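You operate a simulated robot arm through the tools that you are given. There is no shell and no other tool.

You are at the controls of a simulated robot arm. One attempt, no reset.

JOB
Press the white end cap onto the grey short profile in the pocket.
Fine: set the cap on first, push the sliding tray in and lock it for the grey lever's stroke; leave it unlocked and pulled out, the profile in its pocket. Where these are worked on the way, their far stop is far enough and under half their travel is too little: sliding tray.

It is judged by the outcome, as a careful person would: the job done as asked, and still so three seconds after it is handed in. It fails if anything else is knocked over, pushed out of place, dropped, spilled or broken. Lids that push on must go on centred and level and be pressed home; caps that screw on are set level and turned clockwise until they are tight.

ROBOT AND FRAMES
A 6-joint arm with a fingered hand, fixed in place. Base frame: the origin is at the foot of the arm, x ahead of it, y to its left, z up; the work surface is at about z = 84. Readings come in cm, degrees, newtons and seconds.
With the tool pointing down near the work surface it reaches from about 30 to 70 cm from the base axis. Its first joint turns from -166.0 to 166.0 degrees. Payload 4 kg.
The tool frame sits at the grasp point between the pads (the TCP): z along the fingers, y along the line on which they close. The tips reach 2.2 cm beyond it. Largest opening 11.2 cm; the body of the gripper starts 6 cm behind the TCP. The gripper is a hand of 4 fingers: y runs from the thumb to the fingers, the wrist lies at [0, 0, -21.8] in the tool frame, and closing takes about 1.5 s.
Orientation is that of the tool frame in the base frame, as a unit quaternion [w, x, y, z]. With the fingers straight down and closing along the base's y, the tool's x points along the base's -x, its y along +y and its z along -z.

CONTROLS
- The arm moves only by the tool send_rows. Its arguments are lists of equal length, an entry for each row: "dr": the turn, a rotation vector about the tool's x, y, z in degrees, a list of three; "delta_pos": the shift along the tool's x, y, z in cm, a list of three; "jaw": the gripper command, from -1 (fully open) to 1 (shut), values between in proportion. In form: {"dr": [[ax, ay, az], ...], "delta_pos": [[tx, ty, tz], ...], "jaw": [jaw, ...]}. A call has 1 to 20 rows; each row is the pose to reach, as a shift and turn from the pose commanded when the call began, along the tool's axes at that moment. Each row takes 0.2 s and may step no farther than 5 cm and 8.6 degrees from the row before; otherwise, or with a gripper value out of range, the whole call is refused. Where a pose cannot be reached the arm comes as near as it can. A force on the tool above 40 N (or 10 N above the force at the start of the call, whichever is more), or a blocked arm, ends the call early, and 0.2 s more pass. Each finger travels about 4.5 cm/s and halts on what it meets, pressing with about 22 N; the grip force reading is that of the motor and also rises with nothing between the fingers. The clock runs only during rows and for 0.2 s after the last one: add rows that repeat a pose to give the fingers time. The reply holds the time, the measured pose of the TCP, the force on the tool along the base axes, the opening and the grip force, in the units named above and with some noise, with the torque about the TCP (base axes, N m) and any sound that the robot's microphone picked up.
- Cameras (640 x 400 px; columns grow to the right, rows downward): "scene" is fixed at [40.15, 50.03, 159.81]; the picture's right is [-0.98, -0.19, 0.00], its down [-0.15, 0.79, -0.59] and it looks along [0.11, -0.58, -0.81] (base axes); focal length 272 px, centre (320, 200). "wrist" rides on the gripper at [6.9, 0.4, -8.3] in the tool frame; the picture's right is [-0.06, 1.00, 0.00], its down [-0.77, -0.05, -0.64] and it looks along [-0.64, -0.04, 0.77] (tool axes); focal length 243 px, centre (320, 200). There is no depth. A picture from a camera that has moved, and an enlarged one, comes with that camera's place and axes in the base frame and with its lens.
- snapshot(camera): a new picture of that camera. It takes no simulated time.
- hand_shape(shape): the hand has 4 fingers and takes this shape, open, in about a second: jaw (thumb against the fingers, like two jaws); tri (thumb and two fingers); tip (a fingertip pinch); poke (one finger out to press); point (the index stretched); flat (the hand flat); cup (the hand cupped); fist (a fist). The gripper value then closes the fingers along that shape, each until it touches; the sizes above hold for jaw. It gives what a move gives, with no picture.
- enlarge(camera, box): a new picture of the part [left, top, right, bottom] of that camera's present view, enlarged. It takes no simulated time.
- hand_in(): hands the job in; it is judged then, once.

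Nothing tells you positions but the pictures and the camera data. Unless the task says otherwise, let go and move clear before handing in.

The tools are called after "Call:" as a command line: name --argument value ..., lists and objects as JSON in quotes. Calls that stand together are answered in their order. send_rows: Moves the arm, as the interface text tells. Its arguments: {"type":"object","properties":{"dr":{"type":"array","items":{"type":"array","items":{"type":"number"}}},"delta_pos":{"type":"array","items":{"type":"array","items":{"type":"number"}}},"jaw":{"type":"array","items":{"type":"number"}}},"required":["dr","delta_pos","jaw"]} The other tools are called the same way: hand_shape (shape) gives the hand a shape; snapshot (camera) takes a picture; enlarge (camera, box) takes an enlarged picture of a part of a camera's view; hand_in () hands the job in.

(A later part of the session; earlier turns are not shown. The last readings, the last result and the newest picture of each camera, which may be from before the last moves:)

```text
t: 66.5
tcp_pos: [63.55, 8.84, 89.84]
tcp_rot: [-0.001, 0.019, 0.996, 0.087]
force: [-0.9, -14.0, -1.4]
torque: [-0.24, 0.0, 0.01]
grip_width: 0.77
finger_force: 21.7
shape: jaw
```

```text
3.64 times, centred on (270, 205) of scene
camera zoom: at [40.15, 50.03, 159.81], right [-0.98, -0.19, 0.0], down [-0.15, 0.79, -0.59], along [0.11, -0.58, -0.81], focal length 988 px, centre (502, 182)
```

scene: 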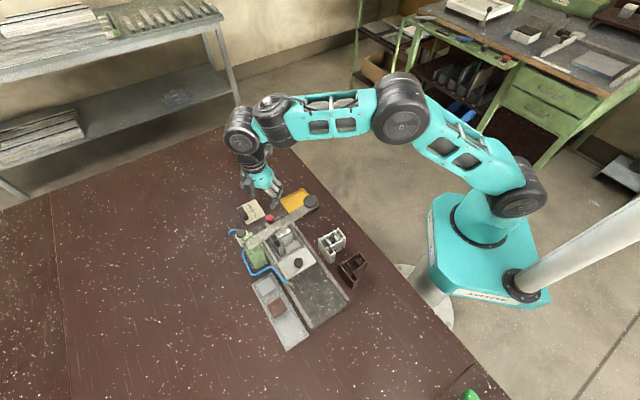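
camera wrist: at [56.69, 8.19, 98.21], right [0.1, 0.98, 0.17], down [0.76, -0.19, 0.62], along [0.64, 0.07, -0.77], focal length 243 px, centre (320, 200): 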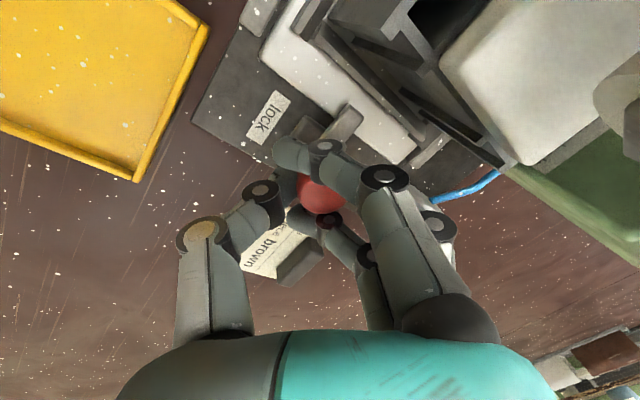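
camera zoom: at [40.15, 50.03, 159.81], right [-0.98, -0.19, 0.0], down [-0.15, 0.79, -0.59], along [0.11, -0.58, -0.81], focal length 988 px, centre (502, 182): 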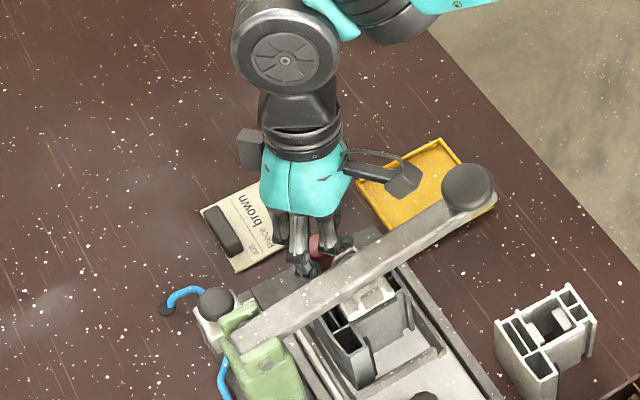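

The bar now points at the tray and overlaps its edge. I'll turn a few degrees more to check whether it has reached its stop.

Call:
send_rows --dr '[[-0.01, -0.35, 2], [-0.03, -0.7, 4], [-0.04, -1.05, 6], [-0.04, -1.05, 6]]' --delta_pos '[[0.01, -0.05, 0], [0.02, -0.05, 0], [0.03, -0.05, 0], [0.03, -0.05, 0]]' --jaw '[0.8, 0.8, 0.8, 0.8]'

Call:
enlarge --camera "wrist" --box '[220, 80, 420, 240]'

```text
t: 67.5
tcp_pos: [63.83, 8.9, 89.82]
tcp_rot: [0.002, 0.07, 0.994, 0.086]
force: [0.3, -13.2, -3.4]
torque: [-0.21, -0.05, 0.16]
grip_width: 0.75
finger_force: 21.8
shape: jaw
```

```text
2.50 times, centred on (320, 160) of wrist
camera zoom: at [56.7, 8.9, 98.23], right [0.2, 0.96, 0.17], down [0.74, -0.27, 0.62], along [0.64, 0.0, -0.77], focal length 606 px, centre (320, 300)
```

zoom: 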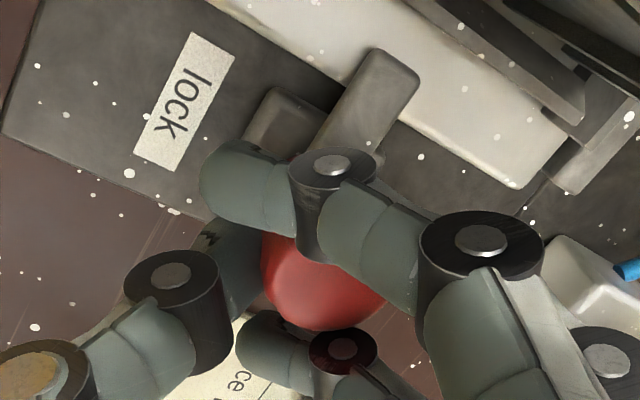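

The latch has reached its 90° stop (torque rose and the bar no longer followed). I'll open the hand and rise straight up.

Call:
send_rows --dr '[[0, 0, 0], [0, 0, 0], [0, 0, 0], [0, 0, 0], [0, 0, 0], [0, 0, 0], [0, 0, 0]]' --delta_pos '[[0, 0, 0], [0, 0, 0], [0, 0, 0], [0, 0, 0], [0.01, 0.35, -2], [0.03, 0.87, -5], [0.05, 1.56, -9]]' --jaw '[0.65, 0.5, 0.35, 0.3, 0.3, 0.3, 0.3]'

Call:
snapshot --camera "wrist"

Call:
enlarge --camera "wrist" --box '[220, 20, 420, 200]'

Call:
snapshot --camera "scene"

```text
t: 69.1
tcp_pos: [63.3, 8.78, 99.1]
tcp_rot: [0.003, 0.071, 0.994, 0.087]
force: [0.4, 0.4, -0.2]
torque: [-0.02, 0.03, 0.0]
grip_width: 3.86
finger_force: 0.0
shape: jaw
```

```text
taken
camera wrist: at [56.39, 8.81, 107.56], right [0.2, 0.96, 0.17], down [0.74, -0.27, 0.62], along [0.64, 0.0, -0.77], focal length 243 px, centre (320, 200)
```

wrist: 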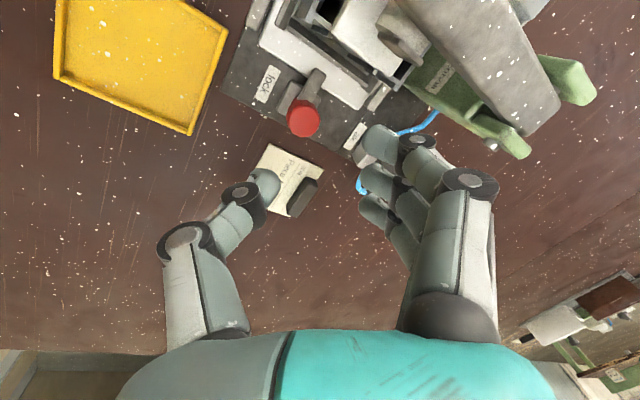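

```text
2.22 times, centred on (320, 110) of wrist
camera zoom: at [56.39, 8.81, 107.56], right [0.2, 0.96, 0.17], down [0.74, -0.27, 0.62], along [0.64, 0.0, -0.77], focal length 539 px, centre (320, 400)
```

zoom: 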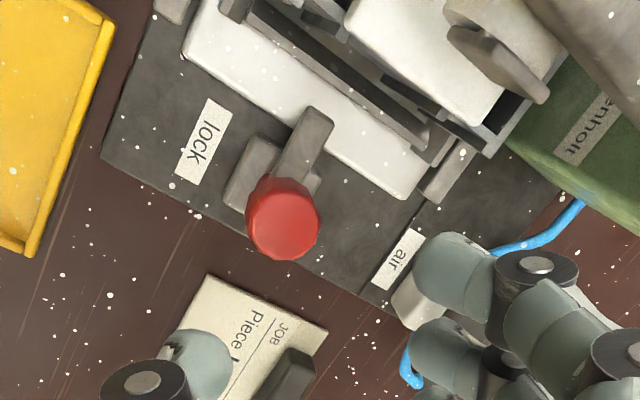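

```text
taken
```

scene: 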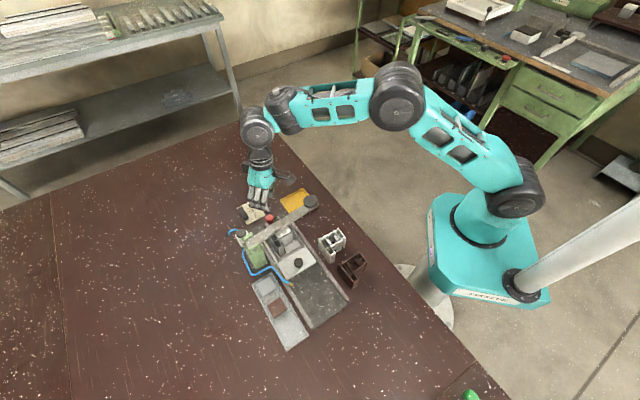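

The latch bar now overlaps the tray's edge and stays put — the tray is locked. Next the lever: I'll rise, remove the tilt and move above its grey handle.

Call:
send_rows --dr '[[3.3, -0.1, 0], [6.7, -0.2, 0], [10, -0.35, 0], [10, -0.35, 0]]' --delta_pos '[[0.02, 0.6, -3.4], [0.04, 1.2, -6.9], [0.07, 1.9, -10.8], [0.07, 1.9, -10.8]]' --jaw '[0.3, 0.3, 0.3, 0.3]'

Call:
snapshot --camera "wrist"

```text
t: 70.1
tcp_pos: [63.54, 8.81, 109.98]
tcp_rot: [0.0, 0.07, 0.998, 0.0]
force: [-0.6, 0.1, 0.7]
torque: [-0.02, 0.01, -0.02]
grip_width: 3.87
finger_force: 0.0
shape: jaw
```

```text
taken
camera wrist: at [56.78, 10.35, 118.42], right [0.2, 0.98, 0.0], down [0.75, -0.16, 0.64], along [0.63, -0.13, -0.77], focal length 243 px, centre (320, 200)
```

wrist: 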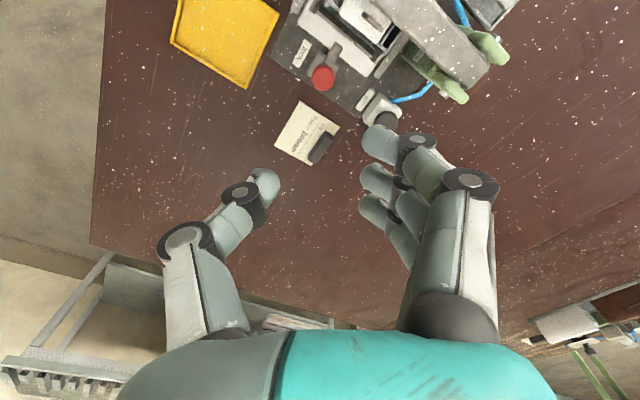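

Call:
send_rows --dr '[[0, 0, -8], [0, 0, -16], [0, 0, -24], [0, 0, -32], [0, 0, -40], [0, 0, -48], [0, 0, -48]]' --delta_pos '[[3.1, -1.25, 0], [6.2, -2.5, 0], [9.3, -3.7, 0], [12.4, -5, 0], [15.5, -6.2, 0], [18.64, -7.46, 0], [18.64, -7.46, 0]]' --jaw '[0.3, 0.3, 0.3, 0.3, 0.3, 0.3, 0.3]'

Call:
snapshot --camera "wrist"

Call:
enlarge --camera "wrist" --box '[230, 100, 430, 280]'

Call:
enlarge --camera "scene" --box '[230, 180, 340, 280]'

```text
t: 71.7
tcp_pos: [44.24, 4.11, 109.78]
tcp_rot: [0.0, -0.342, 0.94, 0.0]
force: [-1.0, -0.6, 0.5]
torque: [0.03, -0.02, -0.03]
grip_width: 3.87
finger_force: 0.1
shape: jaw
```

```text
taken
camera wrist: at [38.62, 0.11, 118.18], right [-0.59, 0.81, 0.0], down [0.62, 0.45, 0.64], along [0.52, 0.38, -0.77], focal length 243 px, centre (320, 200)
```

wrist: 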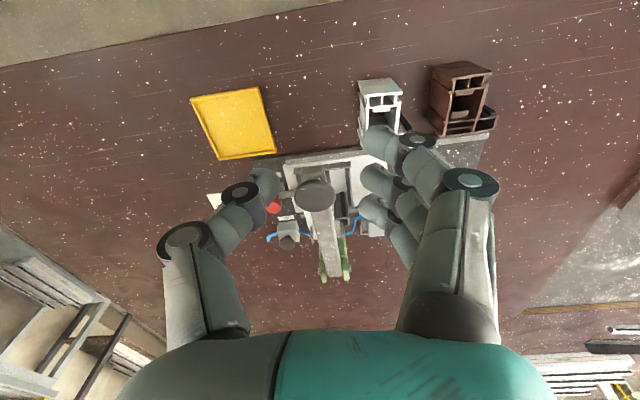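

```text
2.22 times, centred on (330, 190) of wrist
camera zoom: at [38.62, 0.11, 118.18], right [-0.59, 0.81, 0.0], down [0.62, 0.45, 0.64], along [0.52, 0.38, -0.77], focal length 539 px, centre (298, 222)
```

zoom: 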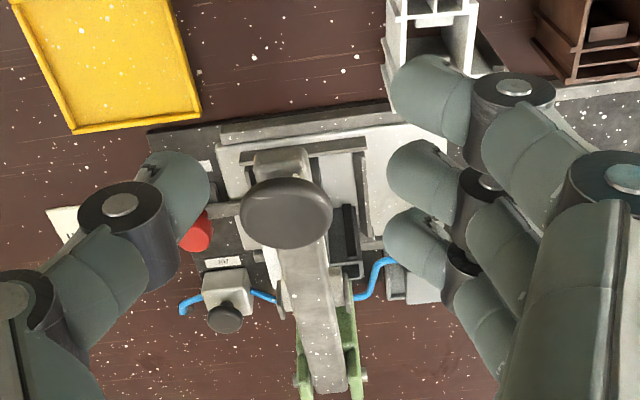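

```text
4.00 times, centred on (285, 230) of scene
camera zoom: at [40.15, 50.03, 159.81], right [-0.98, -0.19, 0.0], down [-0.15, 0.79, -0.59], along [0.11, -0.58, -0.81], focal length 1087 px, centre (460, 80)
```

zoom: 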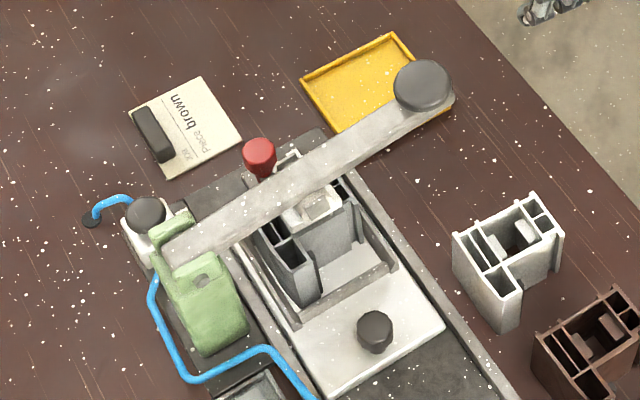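

The handle's disc top is at about (50.7, 8.6, 99.6). I'll close the fingers and place the closed fingertips just above it.

Call:
send_rows --dr '[[0, 0, 0], [0, 0, 0], [0, 0, 0], [0, 0, 0], [0, 0, 0], [0, 0, 0], [0, 0, 0]]' --delta_pos '[[-2.6, -0.25, 0], [-5.2, -0.5, 0], [-7.8, -0.8, 0], [-7.8, -0.8, 2], [-7.8, -0.8, 4], [-7.8, -0.8, 5.5], [-7.8, -0.8, 5.5]]' --jaw '[0.5, 0.7, 0.9, 1, 1, 1, 1]'

Call:
snapshot --camera "wrist"

Call:
enlarge --camera "wrist" --box '[220, 80, 420, 240]'

Call:
enlarge --camera "scene" --box '[230, 150, 350, 260]'

```text
t: 73.3
tcp_pos: [50.59, 8.53, 104.36]
tcp_rot: [-0.001, -0.342, 0.94, 0.0]
force: [-0.2, 0.3, -0.3]
torque: [0.01, 0.02, 0.04]
grip_width: 0.03
finger_force: 21.6
shape: jaw
```

```text
taken
camera wrist: at [44.87, 4.52, 112.84], right [-0.59, 0.81, 0.0], down [0.62, 0.45, 0.64], along [0.52, 0.38, -0.77], focal length 243 px, centre (320, 200)
```

wrist: 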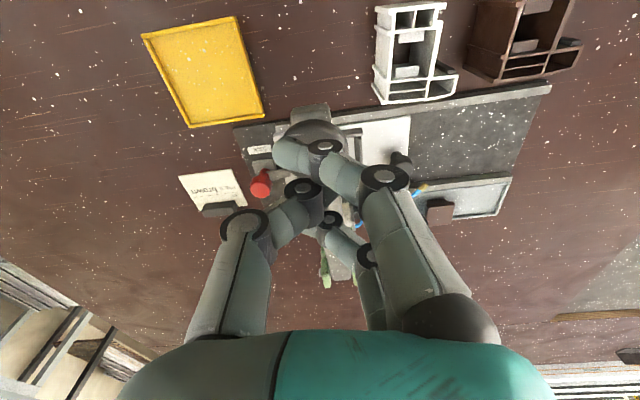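

```text
2.50 times, centred on (320, 160) of wrist
camera zoom: at [44.87, 4.52, 112.84], right [-0.59, 0.81, 0.0], down [0.62, 0.45, 0.64], along [0.52, 0.38, -0.77], focal length 606 px, centre (320, 300)
```

zoom: 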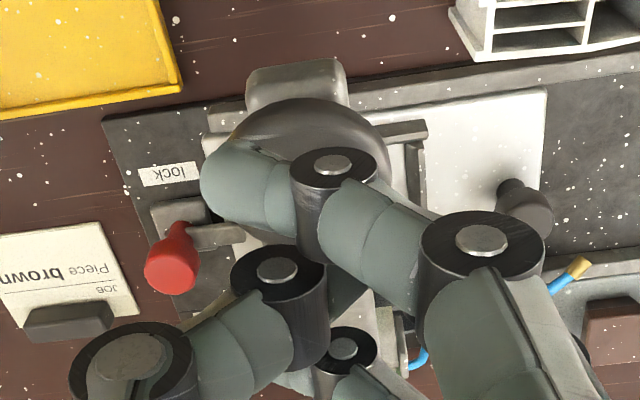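

```text
3.64 times, centred on (290, 205) of scene
camera zoom: at [40.15, 50.03, 159.81], right [-0.98, -0.19, 0.0], down [-0.15, 0.79, -0.59], along [0.11, -0.58, -0.81], focal length 988 px, centre (429, 182)
```

zoom: 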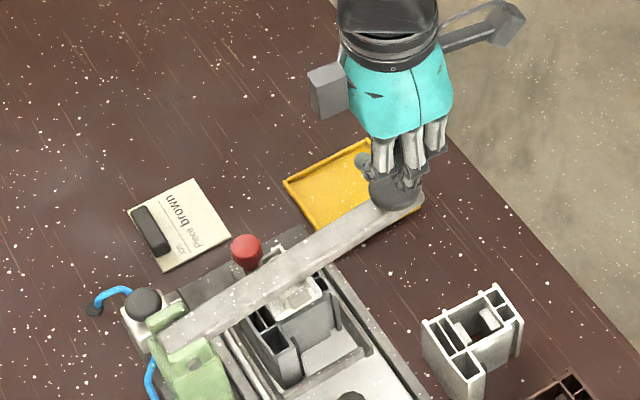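

Closed fingertips are right above the disc. I'll start pressing down, monitoring the force.

Call:
send_rows --dr '[[0, 0, 0], [0, 0, 0], [0, 0, 0], [0, 0, 0], [0, 0, 0]]' --delta_pos '[[0, 0, 1.0], [0, 0, 1.8], [0, 0, 2.4], [0, 0, 3.0], [0, 0, 3.4]]' --jaw '[1, 1, 1, 1, 1]'

Call:
enlarge --camera "scene" --box '[230, 150, 350, 260]'

```text
t: 74.5
tcp_pos: [50.75, 8.31, 100.99]
tcp_rot: [0.0, -0.341, 0.94, 0.0]
force: [1.2, 0.1, 1.1]
torque: [-0.07, 0.05, -0.02]
grip_width: 0.0
finger_force: 21.8
shape: jaw
```

```text
3.64 times, centred on (290, 205) of scene
camera zoom: at [40.15, 50.03, 159.81], right [-0.98, -0.19, 0.0], down [-0.15, 0.79, -0.59], along [0.11, -0.58, -0.81], focal length 988 px, centre (429, 182)
```

zoom: 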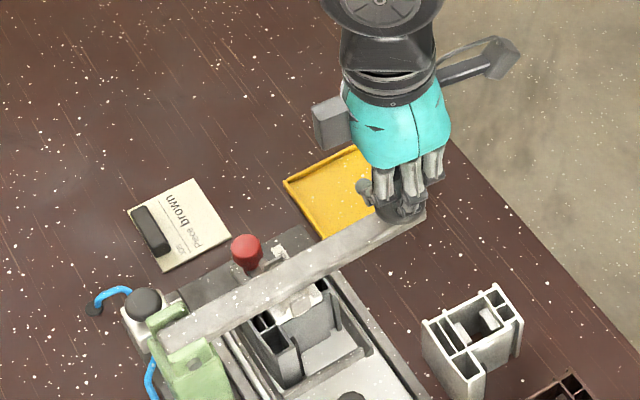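

The lever moves down easily. Continuing the stroke.

Call:
send_rows --dr '[[0, 0, 0], [0, 0, 0], [0, 0, 0], [0, 0, 0], [0, 0, 0], [0, 0, 0]]' --delta_pos '[[0, 0, 0.5], [0, 0, 1.0], [-0.05, 0, 1.5], [-0.1, 0, 2.0], [-0.1, 0, 2.5], [-0.1, 0, 2.8]]' --jaw '[1, 1, 1, 1, 1, 1]'

Call:
enlarge --camera "scene" --box '[230, 160, 350, 270]'

Call:
snapshot --camera "wrist"

```text
t: 75.3
tcp_pos: [50.67, 8.49, 99.98]
tcp_rot: [0.004, -0.34, 0.94, -0.001]
force: [-5.2, -1.4, 20.4]
torque: [0.17, 0.2, 0.06]
grip_width: 0.0
finger_force: 22.0
shape: jaw
stopped in row 4: the force on the tool passed its limit at 46 N (the readings are from after the stop); the commanded pose is now the measured one
```

```text
3.64 times, centred on (290, 215) of scene
camera zoom: at [40.15, 50.03, 159.81], right [-0.98, -0.19, 0.0], down [-0.15, 0.79, -0.59], along [0.11, -0.58, -0.81], focal length 988 px, centre (429, 146)
```

zoom: 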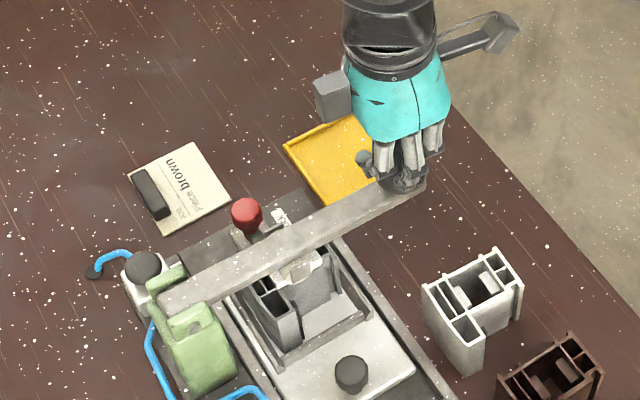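

```text
taken
camera wrist: at [45.0, 4.4, 108.38], right [-0.59, 0.81, 0.0], down [0.61, 0.45, 0.65], along [0.52, 0.38, -0.76], focal length 243 px, centre (320, 200)
```

wrist: 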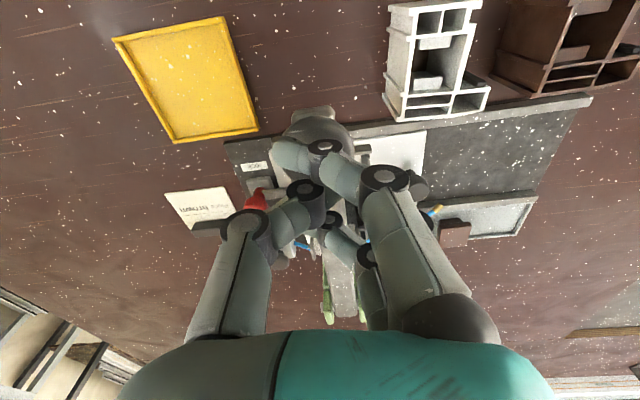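

The press met resistance (46 N stopped the call). I'll look closely at the cap under the roller.

Call:
enlarge --camera "scene" --box '[275, 215, 325, 265]'

Call:
enlarge --camera "wrist" --box '[240, 90, 440, 260]'

```text
8.00 times, centred on (300, 240) of scene
camera zoom: at [40.15, 50.03, 159.81], right [-0.98, -0.19, 0.0], down [-0.15, 0.79, -0.59], along [0.11, -0.58, -0.81], focal length 2174 px, centre (480, -120)
```

zoom: 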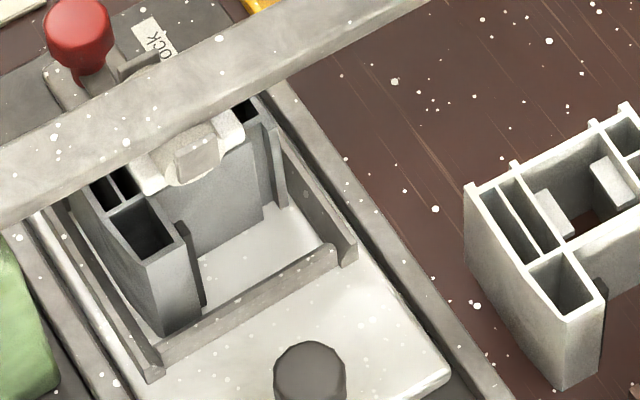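

```text
2.35 times, centred on (340, 175) of wrist
camera zoom: at [45.0, 4.4, 108.38], right [-0.59, 0.81, 0.0], down [0.61, 0.45, 0.65], along [0.52, 0.38, -0.76], focal length 571 px, centre (273, 259)
```

zoom: 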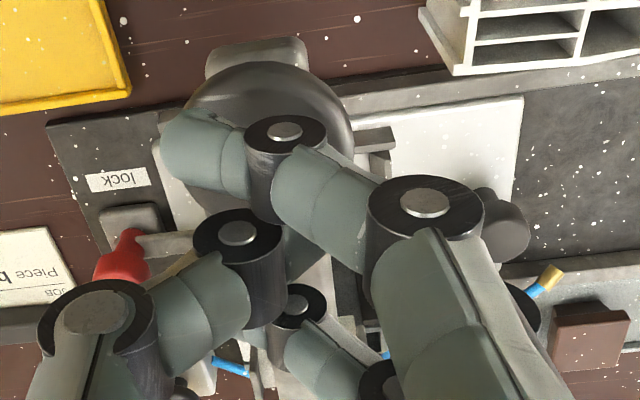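

The ram pad is on the cap. I'll press further slowly in 1 mm steps.

Call:
send_rows --dr '[[0, 0, 0], [0, 0, 0], [0, 0, 0], [0, 0, 0], [0, 0, 0]]' --delta_pos '[[0, 0, 0.05], [0, 0, 0.1], [0, 0, 0.15], [0, 0, 0.2], [0, 0, 0.25]]' --jaw '[1, 1, 1, 1, 1]'

Call:
enlarge --camera "scene" --box '[275, 215, 325, 265]'

```text
t: 76.1
tcp_pos: [50.73, 8.55, 99.99]
tcp_rot: [0.006, -0.341, 0.94, -0.002]
force: [-4.7, -1.2, 18.8]
torque: [0.24, 0.18, 0.04]
grip_width: 0.0
finger_force: 21.9
shape: jaw
stopped in row 4: the force on the tool passed its limit at 42 N (the readings are from after the stop); the commanded pose is now the measured one
```

```text
8.00 times, centred on (300, 240) of scene
camera zoom: at [40.15, 50.03, 159.81], right [-0.98, -0.19, 0.0], down [-0.15, 0.79, -0.59], along [0.11, -0.58, -0.81], focal length 2174 px, centre (480, -120)
```

zoom: 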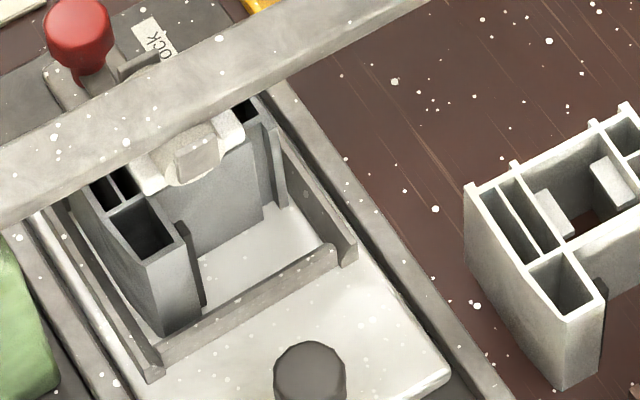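

The lever holds firm at over 40 N (about 90 N on the cap). I'll ease off and check with the wrist camera whether the cap is fully down.

Call:
send_rows --dr '[[0, 0, 0], [0, 0, 0], [0, 0, 0], [0, 0, 0]]' --delta_pos '[[0, 0, -1], [0, 0, -3], [0, 0, -6], [2, 0, -9]]' --jaw '[1, 1, 1, 1]'

Call:
enlarge --camera "scene" --box '[230, 160, 350, 270]'

Call:
enlarge --camera "scene" --box '[275, 215, 325, 265]'

Call:
snapshot --camera "wrist"

```text
t: 77.1
tcp_pos: [49.08, 7.11, 108.9]
tcp_rot: [0.003, -0.342, 0.94, -0.001]
force: [0.0, -0.6, 0.5]
torque: [0.03, -0.02, -0.02]
grip_width: 0.0
finger_force: 22.4
shape: jaw
```

```text
3.64 times, centred on (290, 215) of scene
camera zoom: at [40.15, 50.03, 159.81], right [-0.98, -0.19, 0.0], down [-0.15, 0.79, -0.59], along [0.11, -0.58, -0.81], focal length 988 px, centre (429, 146)
```

zoom: 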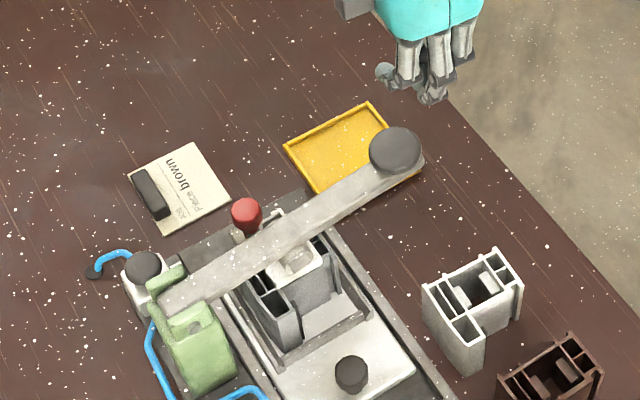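

```text
8.00 times, centred on (300, 240) of scene
camera zoom: at [40.15, 50.03, 159.81], right [-0.98, -0.19, 0.0], down [-0.15, 0.79, -0.59], along [0.11, -0.58, -0.81], focal length 2174 px, centre (480, -120)
```

zoom: 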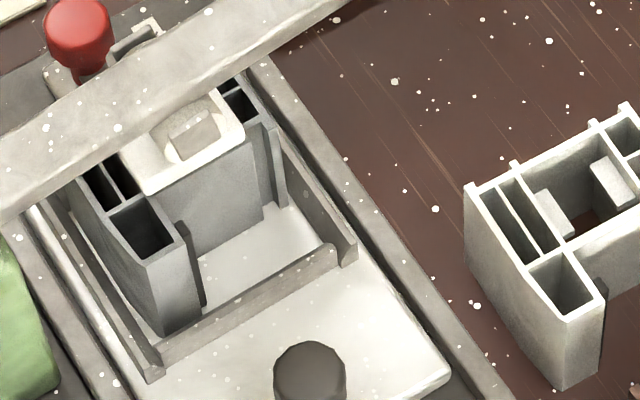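

```text
taken
camera wrist: at [43.38, 3.04, 117.23], right [-0.59, 0.81, 0.0], down [0.61, 0.45, 0.65], along [0.52, 0.38, -0.76], focal length 243 px, centre (320, 200)
```

wrist: 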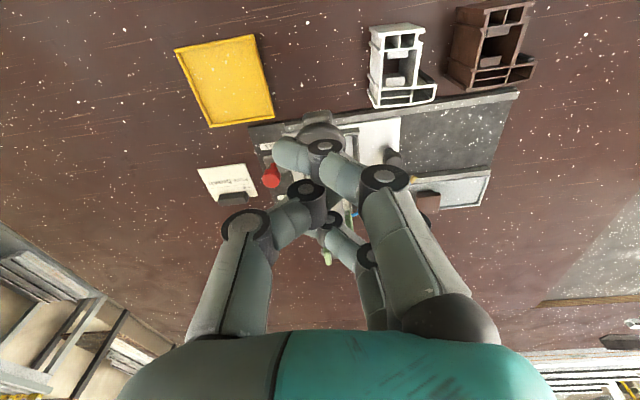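

The lever springs back up on its own, and the cap has moved down visibly. I'll check the seating from the out side with the wrist camera.

Call:
send_rows --dr '[[0, 0, 8], [0, 0, 16], [0, 0, 24], [0, 0, 32], [0, 0, 40], [0, 0, 48], [0, 0, 56], [0, 0, 64], [0, 0, 72], [0, 0, 80], [0, 0, 85]]' --delta_pos '[[-0.9, 1.6, 0], [-1.8, 3.2, 0], [-2.7, 4.8, 0], [-3.6, 6.3, 0], [-4.5, 7.9, 0], [-5.4, 9.4, 0], [-6.4, 11, 1], [-7.3, 12.5, 3], [-8.2, 14, 6], [-9.13, 15.7, 9], [-9.13, 15.7, 11]]' --jaw '[1, 1, 1, 1, 1, 1, 1, 1, 1, 1, 1]'

Call:
snapshot --camera "wrist"

Call:
enlarge --camera "wrist" --box '[250, 180, 400, 310]'

```text
t: 79.5
tcp_pos: [46.44, 25.26, 97.78]
tcp_rot: [0.003, 0.384, 0.923, 0.003]
force: [-0.7, -0.2, 0.1]
torque: [-0.01, 0.02, 0.0]
grip_width: 0.02
finger_force: 22.0
shape: jaw
```

```text
taken
camera wrist: at [41.58, 30.53, 106.17], right [0.75, 0.66, 0.01], down [0.5, -0.58, 0.65], along [0.43, -0.48, -0.76], focal length 243 px, centre (320, 200)
```

wrist: 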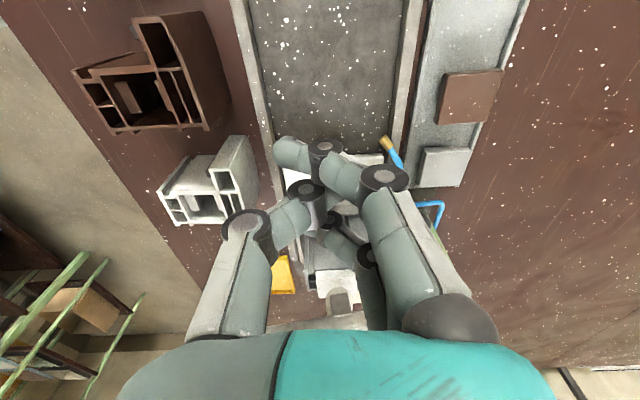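

```text
3.08 times, centred on (325, 245) of wrist
camera zoom: at [41.58, 30.53, 106.17], right [0.75, 0.66, 0.01], down [0.5, -0.58, 0.65], along [0.43, -0.48, -0.76], focal length 746 px, centre (305, 62)
```

zoom: 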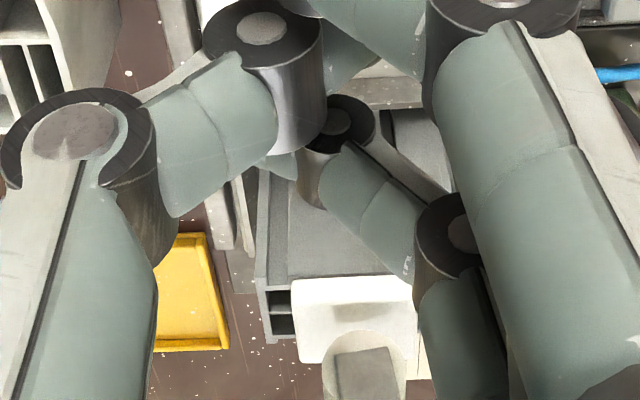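

Call:
send_rows --dr '[[0, 0, 0], [0, 0, 0], [0, 0, 0], [0, 0, 0], [0, 0, 0], [0, 0, 0]]' --delta_pos '[[0, 0, 0], [0, 0, 0], [0, 0, 0], [0, 0, 0], [0, 0, 0], [0, 0, 0]]' --jaw '[0.6, 0.2, -0.2, -0.6, -1, -1]'

Call:
snapshot --camera "wrist"

Call:
enlarge --camera "wrist" --box '[270, 200, 390, 320]'

```text
t: 80.9
tcp_pos: [46.33, 25.29, 97.81]
tcp_rot: [0.002, 0.382, 0.924, 0.003]
force: [0.5, 0.2, 0.4]
torque: [0.01, -0.07, 0.02]
grip_width: 9.27
finger_force: 0.1
shape: jaw
```

```text
taken
camera wrist: at [41.57, 30.49, 106.2], right [0.75, 0.66, 0.01], down [0.5, -0.58, 0.64], along [0.43, -0.48, -0.76], focal length 243 px, centre (320, 200)
```

wrist: 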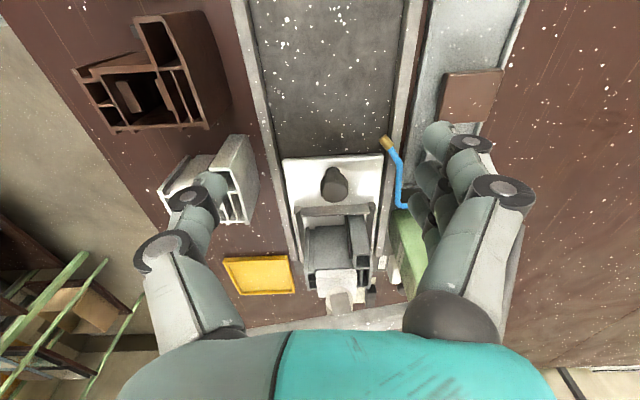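

```text
3.33 times, centred on (330, 260) of wrist
camera zoom: at [41.57, 30.49, 106.2], right [0.75, 0.66, 0.01], down [0.5, -0.58, 0.64], along [0.43, -0.48, -0.76], focal length 809 px, centre (287, 0)
```

zoom: 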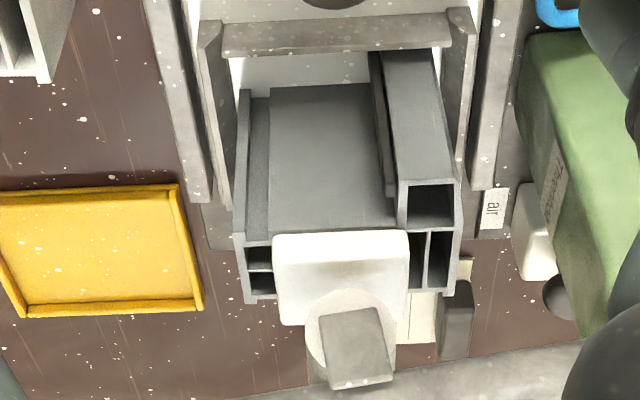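

Call:
enlarge --camera "wrist" --box '[300, 250, 350, 310]'

Call:
enlarge --camera "wrist" --box '[330, 240, 380, 300]'

```text
6.67 times, centred on (325, 280) of wrist
camera zoom: at [41.57, 30.49, 106.2], right [0.75, 0.66, 0.01], down [0.5, -0.58, 0.64], along [0.43, -0.48, -0.76], focal length 1618 px, centre (287, -333)
```

zoom: 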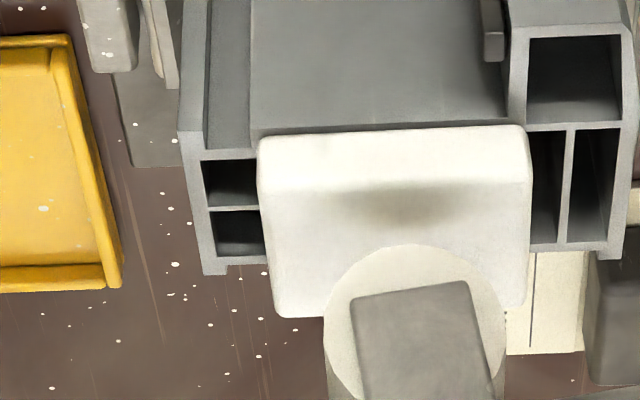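

```text
6.67 times, centred on (355, 270) of wrist
camera zoom: at [41.57, 30.49, 106.2], right [0.75, 0.66, 0.01], down [0.5, -0.58, 0.64], along [0.43, -0.48, -0.76], focal length 1618 px, centre (87, -267)
```

zoom: 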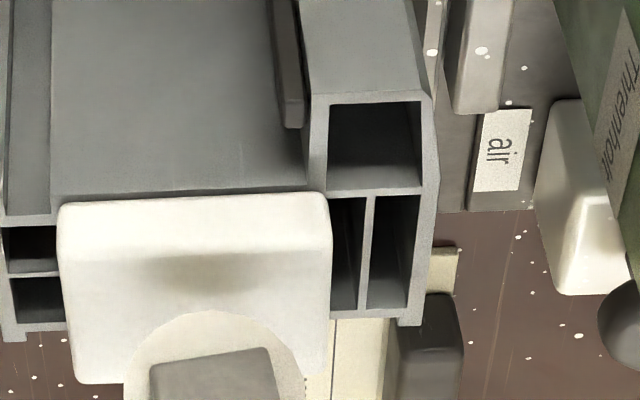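

No gap is visible, but I want a flatter view to be sure. I'll tilt the hand to look nearly horizontally at the cap's edge.

Call:
send_rows --dr '[[0, -7.5, 0], [0, -15, 0], [0, -22.5, 0], [0, -30, 0], [0, -30, 0]]' --delta_pos '[[-1.4, 0.1, 0.5], [-2.8, 0.2, 1.2], [-4.2, 0.3, 2.2], [-5.6, 0.5, 3.2], [-5.6, 0.5, 3.2]]' --jaw '[-1, -1, -1, -1, -1]'

Call:
snapshot --camera "wrist"

Call:
enlarge --camera "wrist" --box '[270, 160, 390, 280]'

```text
t: 82.1
tcp_pos: [50.51, 21.37, 94.8]
tcp_rot: [0.243, 0.37, 0.891, -0.097]
force: [-0.2, -0.6, 0.1]
torque: [-0.03, -0.01, 0.0]
grip_width: 11.19
finger_force: 0.1
shape: jaw
```

```text
taken
camera wrist: at [43.54, 29.0, 98.41], right [0.74, 0.67, 0.04], down [0.2, -0.28, 0.94], along [0.64, -0.69, -0.34], focal length 243 px, centre (320, 200)
```

wrist: 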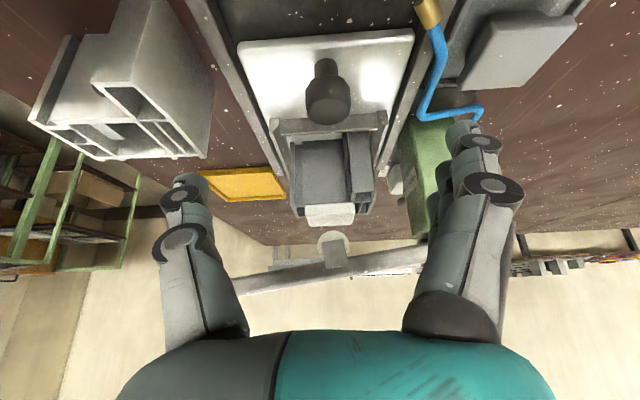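

```text
3.33 times, centred on (330, 220) of wrist
camera zoom: at [43.54, 29.0, 98.41], right [0.74, 0.67, 0.04], down [0.2, -0.28, 0.94], along [0.64, -0.69, -0.34], focal length 809 px, centre (287, 133)
```

zoom: 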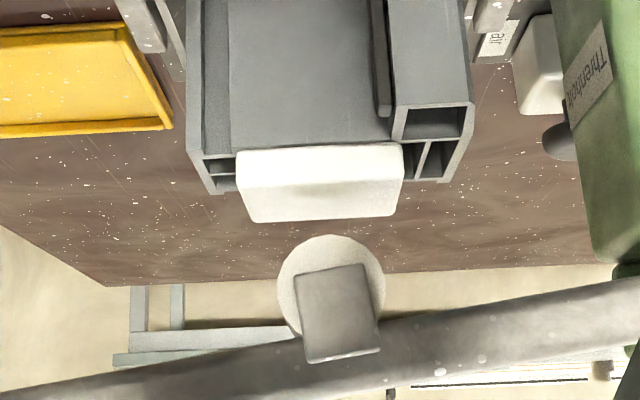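

Call:
enlarge --camera "wrist" --box '[296, 192, 346, 232]'

Call:
enlarge --camera "wrist" --box '[325, 180, 375, 220]'

```text
10.00 times, centred on (321, 212) of wrist
camera zoom: at [43.54, 29.0, 98.41], right [0.74, 0.67, 0.04], down [0.2, -0.28, 0.94], along [0.64, -0.69, -0.34], focal length 2426 px, centre (310, 80)
```

zoom: 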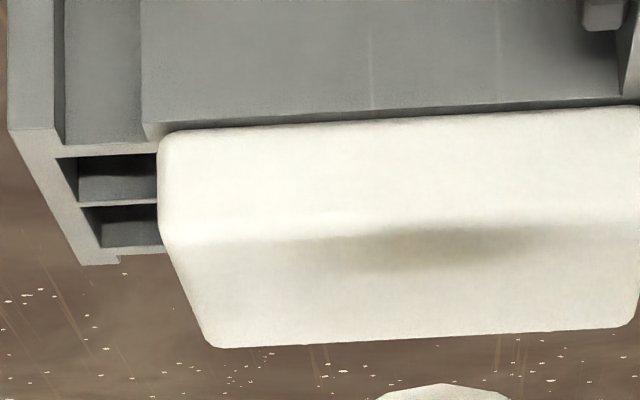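

```text
10.00 times, centred on (350, 200) of wrist
camera zoom: at [43.54, 29.0, 98.41], right [0.74, 0.67, 0.04], down [0.2, -0.28, 0.94], along [0.64, -0.69, -0.34], focal length 2426 px, centre (20, 200)
```

zoom: 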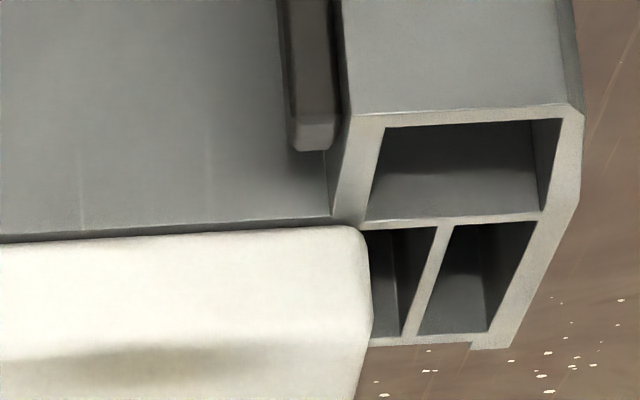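

The cap's underside is flush with the profile's top edge all along — it is pressed home and level. Now I'll back off and go unlock the latch.

Call:
send_rows --dr '[[0, 7.5, 0], [0, 15, 0], [0, 22.5, 0], [0, 30, 0], [0, 30, 0]]' --delta_pos '[[-0.42, 0, -3.2], [-0.84, 0, -6.5], [-1.25, 0, -9.7], [-1.67, 0, -12.9], [-1.67, 0, -12.9]]' --jaw '[-0.6, -0.2, 0.2, 0.35, 0.35]'

```text
t: 83.3
tcp_pos: [46.96, 25.01, 106.73]
tcp_rot: [0.002, 0.383, 0.924, 0.002]
force: [0.2, -0.2, 1.0]
torque: [0.0, -0.02, 0.0]
grip_width: 3.69
finger_force: 0.0
shape: jaw
```

Call:
send_rows --dr '[[0, 0, 0], [0, 0, -7.2], [0, 0, -14.4], [0, 0, -21.6], [0, 0, -28.8], [0, 0, -36], [0, 0, -43], [0, 0, -43]]' --delta_pos '[[0, 0, -4], [-3.8, 0.06, -5.3], [-7.6, 0.12, -5.3], [-11.4, 0.18, -5.3], [-15.2, 0.25, -5.3], [-19.1, 0.3, -5.3], [-23.0, 0.38, -5.3], [-23.0, 0.38, -5.3]]' --jaw '[0.35, 0.35, 0.35, 0.35, 0.35, 0.35, 0.35, 0.35]'

Call:
snapshot --camera "wrist"

```text
t: 85.1
tcp_pos: [63.32, 8.96, 112.03]
tcp_rot: [0.003, 0.017, 1.0, 0.001]
force: [0.0, 0.5, -0.4]
torque: [0.03, 0.02, -0.01]
grip_width: 3.7
finger_force: 0.0
shape: jaw
```

```text
taken
camera wrist: at [56.37, 9.64, 120.35], right [0.1, 1.0, 0.0], down [0.76, -0.08, 0.65], along [0.64, -0.06, -0.76], focal length 243 px, centre (320, 200)
```

wrist: 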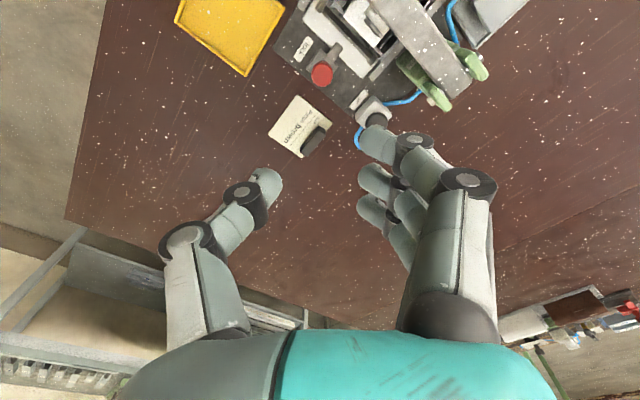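

Call:
send_rows --dr '[[-3.3, 0.1, 0], [-6.7, 0.2, 0], [-10, 0.35, 0], [-10, 0.35, 0], [-10, 0.35, 0]]' --delta_pos '[[-0.2, 0, 4], [-0.2, 0, 8], [-0.2, 0, 12], [-0.2, 0, 16], [-0.2, 0, 18.5]]' --jaw '[0.35, 0.35, 0.35, 0.35, 0.35]'

Call:
snapshot --camera "wrist"

Call:
enlarge --camera "wrist" --box '[220, 60, 420, 220]'

```text
t: 86.3
tcp_pos: [63.6, 8.96, 93.71]
tcp_rot: [0.002, 0.017, 0.996, 0.088]
force: [0.1, -0.9, 0.7]
torque: [-0.03, 0.01, 0.01]
grip_width: 3.68
finger_force: 0.1
shape: jaw
```

```text
taken
camera wrist: at [56.5, 8.3, 102.04], right [0.1, 0.98, 0.18], down [0.76, -0.19, 0.63], along [0.65, 0.07, -0.76], focal length 243 px, centre (320, 200)
```

wrist: 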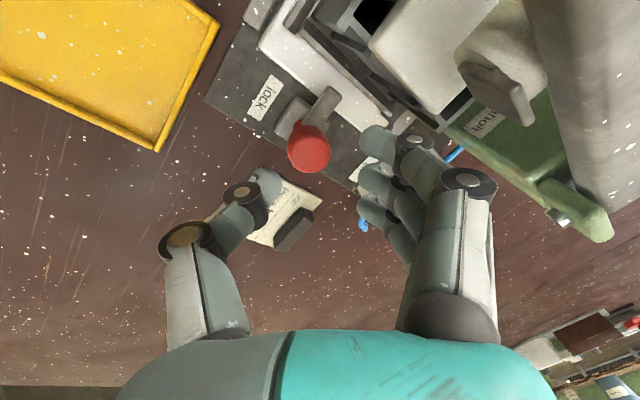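

```text
2.50 times, centred on (320, 140) of wrist
camera zoom: at [56.5, 8.3, 102.04], right [0.1, 0.98, 0.18], down [0.76, -0.19, 0.63], along [0.65, 0.07, -0.76], focal length 606 px, centre (320, 350)
```

zoom: 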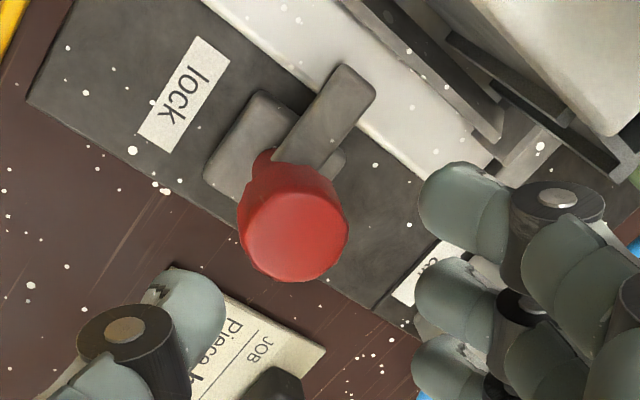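

The knob is again centred under the hand. Descending and gripping it for unlocking.

Call:
send_rows --dr '[[0, 0, 0], [0, 0, 0], [0, 0, 0], [0, 0, 0], [0, 0, 0], [0, 0, 0], [0, 0, 0], [0, 0, 0]]' --delta_pos '[[-0.01, -0.3, 1.3], [-0.01, -0.6, 2.6], [-0.02, -0.82, 3.74], [-0.02, -0.82, 3.74], [-0.02, -0.82, 3.74], [-0.02, -0.82, 3.74], [-0.02, -0.82, 3.74], [-0.02, -0.82, 3.74]]' --jaw '[0.35, 0.35, 0.35, 0.5, 0.65, 0.8, 0.8, 0.8]'

Call:
enlarge --camera "wrist" --box '[220, 80, 420, 240]'

```text
t: 88.1
tcp_pos: [63.66, 8.68, 89.75]
tcp_rot: [0.002, 0.019, 0.996, 0.086]
force: [-0.4, -10.2, -2.0]
torque: [-0.14, 0.01, -0.01]
grip_width: 0.67
finger_force: 21.9
shape: jaw
```

```text
2.50 times, centred on (320, 160) of wrist
camera zoom: at [56.62, 8.0, 98.15], right [0.1, 0.98, 0.17], down [0.76, -0.19, 0.62], along [0.64, 0.07, -0.76], focal length 606 px, centre (320, 300)
```

zoom: 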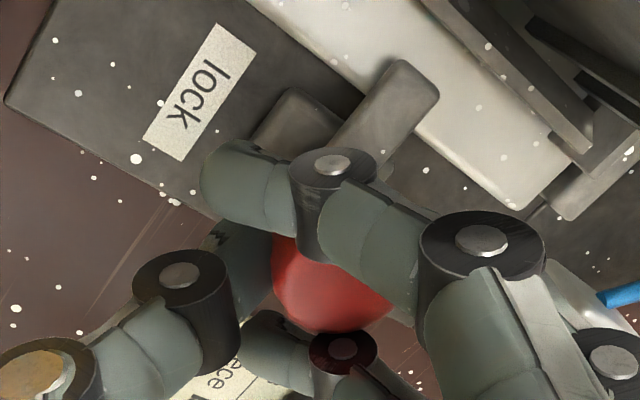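

Turning back counter-clockwise 45°.

Call:
send_rows --dr '[[0.03, 0.97, -5.5], [0.07, 1.95, -11.08], [0.1, 2.93, -16.62], [0.13, 3.9, -22.16], [0.17, 4.88, -27.7], [0.2, 5.86, -33.24], [0.24, 6.83, -38.78], [0.27, 7.8, -44.3]]' --delta_pos '[[-0.03, -0.05, 0], [-0.06, -0.05, 0], [-0.09, -0.05, 0], [-0.11, -0.04, 0], [-0.14, -0.03, 0], [-0.16, -0.01, 0.01], [-0.19, 0, 0.01], [-0.21, 0.02, 0.01]]' --jaw '[0.8, 0.8, 0.8, 0.8, 0.8, 0.8, 0.8, 0.8]'

Call:
enlarge --camera "wrist" --box '[220, 80, 420, 240]'

```text
t: 89.9
tcp_pos: [63.9, 8.74, 89.8]
tcp_rot: [-0.03, -0.366, 0.927, 0.08]
force: [7.0, -8.8, -0.4]
torque: [-0.1, -0.06, -0.02]
grip_width: 0.63
finger_force: 22.0
shape: jaw
```

```text
2.50 times, centred on (320, 160) of wrist
camera zoom: at [59.52, 3.47, 98.13], right [-0.63, 0.76, 0.17], down [0.67, 0.41, 0.63], along [0.41, 0.5, -0.76], focal length 606 px, centre (320, 300)
```

zoom: 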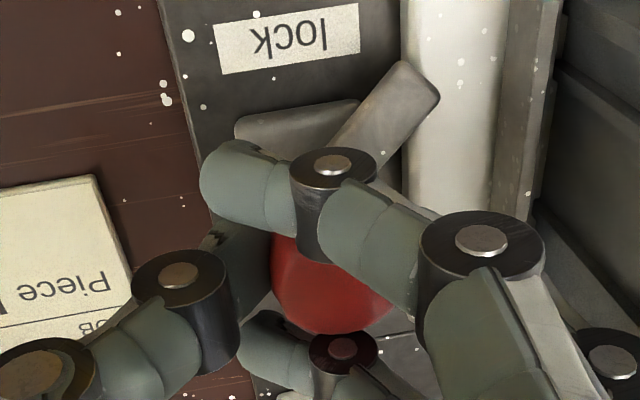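

The bar follows. Turning the remaining 45° plus a little to reach the unlocked stop.

Call:
send_rows --dr '[[0.03, 0.97, -5.5], [0.07, 1.95, -11.08], [0.1, 2.93, -16.62], [0.13, 3.9, -22.16], [0.17, 4.88, -27.7], [0.2, 5.86, -33.24], [0.24, 6.83, -38.78], [0.27, 7.8, -44.3], [0.28, 8.1, -46]]' --delta_pos '[[-0.03, -0.05, 0], [-0.06, -0.05, 0], [-0.09, -0.05, 0], [-0.11, -0.04, 0], [-0.14, -0.03, 0], [-0.16, -0.01, 0.01], [-0.19, 0, 0.01], [-0.21, 0.02, 0.01], [-0.21, 0.02, 0.01]]' --jaw '[0.8, 0.8, 0.8, 0.8, 0.8, 0.8, 0.8, 0.8, 0.8]'

Call:
enlarge --camera "wrist" --box '[220, 80, 420, 240]'

```text
t: 91.9
tcp_pos: [64.09, 9.26, 89.86]
tcp_rot: [-0.06, -0.705, 0.705, 0.057]
force: [15.1, 8.7, 1.8]
torque: [0.11, -0.24, -0.08]
grip_width: 0.71
finger_force: 22.0
shape: jaw
```

```text
2.50 times, centred on (320, 160) of wrist
camera zoom: at [64.93, 2.31, 98.16], right [-0.98, 0.07, 0.17], down [0.16, 0.77, 0.62], along [-0.09, 0.64, -0.77], focal length 606 px, centre (320, 300)
```

zoom: 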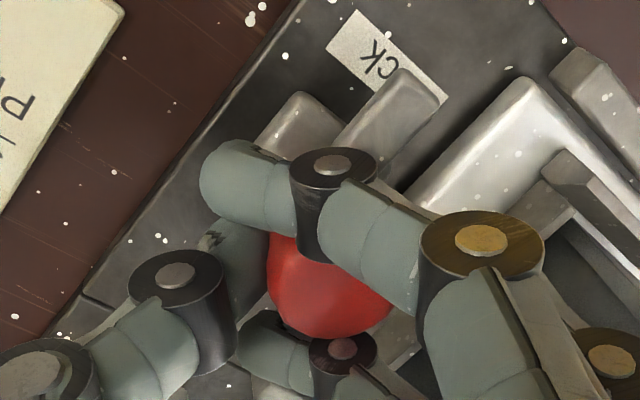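

The latch is back at its original unlocked position against its stop. I'll release and rise.

Call:
send_rows --dr '[[0, 0, 0], [0, 0, 0], [0, 0, 0], [0, 0, 0], [0, 0, 0], [0, 0, 0], [0, 0, 0], [0, 0, 0]]' --delta_pos '[[0, 0, 0], [0, 0, 0], [0, 0, 0], [0, 0, 0], [0.01, 0.35, -2], [0.03, 0.87, -5], [0.05, 1.7, -9.8], [0.07, 2.4, -14]]' --jaw '[0.65, 0.5, 0.35, 0.3, 0.3, 0.3, 0.3, 0.3]'

Call:
snapshot --camera "wrist"

Call:
enlarge --camera "scene" --box '[230, 170, 350, 280]'

```text
t: 93.7
tcp_pos: [63.6, 8.35, 103.69]
tcp_rot: [-0.067, -0.702, 0.707, 0.049]
force: [-0.1, -1.6, 0.7]
torque: [0.1, -0.04, -0.02]
grip_width: 3.89
finger_force: 0.0
shape: jaw
out of reach, approached as far as the arm can: row 8
```

```text
taken
camera wrist: at [64.47, 1.87, 112.19], right [-0.98, 0.07, 0.16], down [0.16, 0.78, 0.6], along [-0.08, 0.62, -0.78], focal length 243 px, centre (320, 200)
```

wrist: 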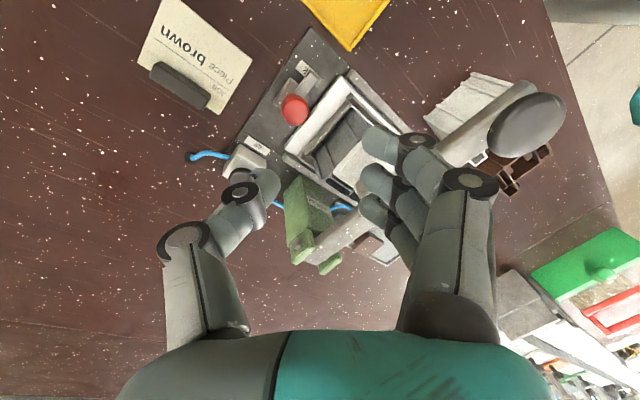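

```text
3.64 times, centred on (290, 225) of scene
camera zoom: at [40.15, 50.03, 159.81], right [-0.98, -0.19, 0.0], down [-0.15, 0.79, -0.59], along [0.11, -0.58, -0.81], focal length 988 px, centre (429, 109)
```

zoom: 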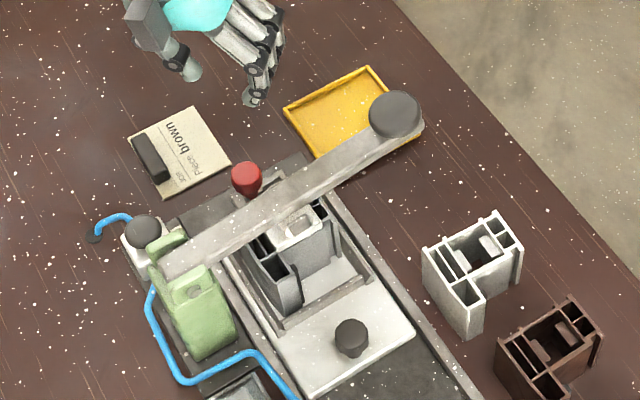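

Unlocked and clear. I'll level the hand, go over the lever and prepare the pinch shape for pulling the tray out.

Call:
send_rows --dr '[[3.3, -0.1, 0], [6.7, -0.2, 0], [10, -0.35, 0], [10, -0.35, 0]]' --delta_pos '[[0, 2.3, -1.6], [0, 4.6, -3.3], [0, 6.9, -4.9], [0, 6.9, -4.9]]' --jaw '[0.3, 0.3, 0.3, 0.3]'

```text
t: 94.7
tcp_pos: [58.34, 8.63, 110.25]
tcp_rot: [0.002, -0.704, 0.71, -0.001]
force: [0.1, 0.0, -0.9]
torque: [-0.01, -0.05, -0.03]
grip_width: 3.89
finger_force: 0.0
shape: jaw
out of reach, approached as far as the arm can: row 3, 4
```

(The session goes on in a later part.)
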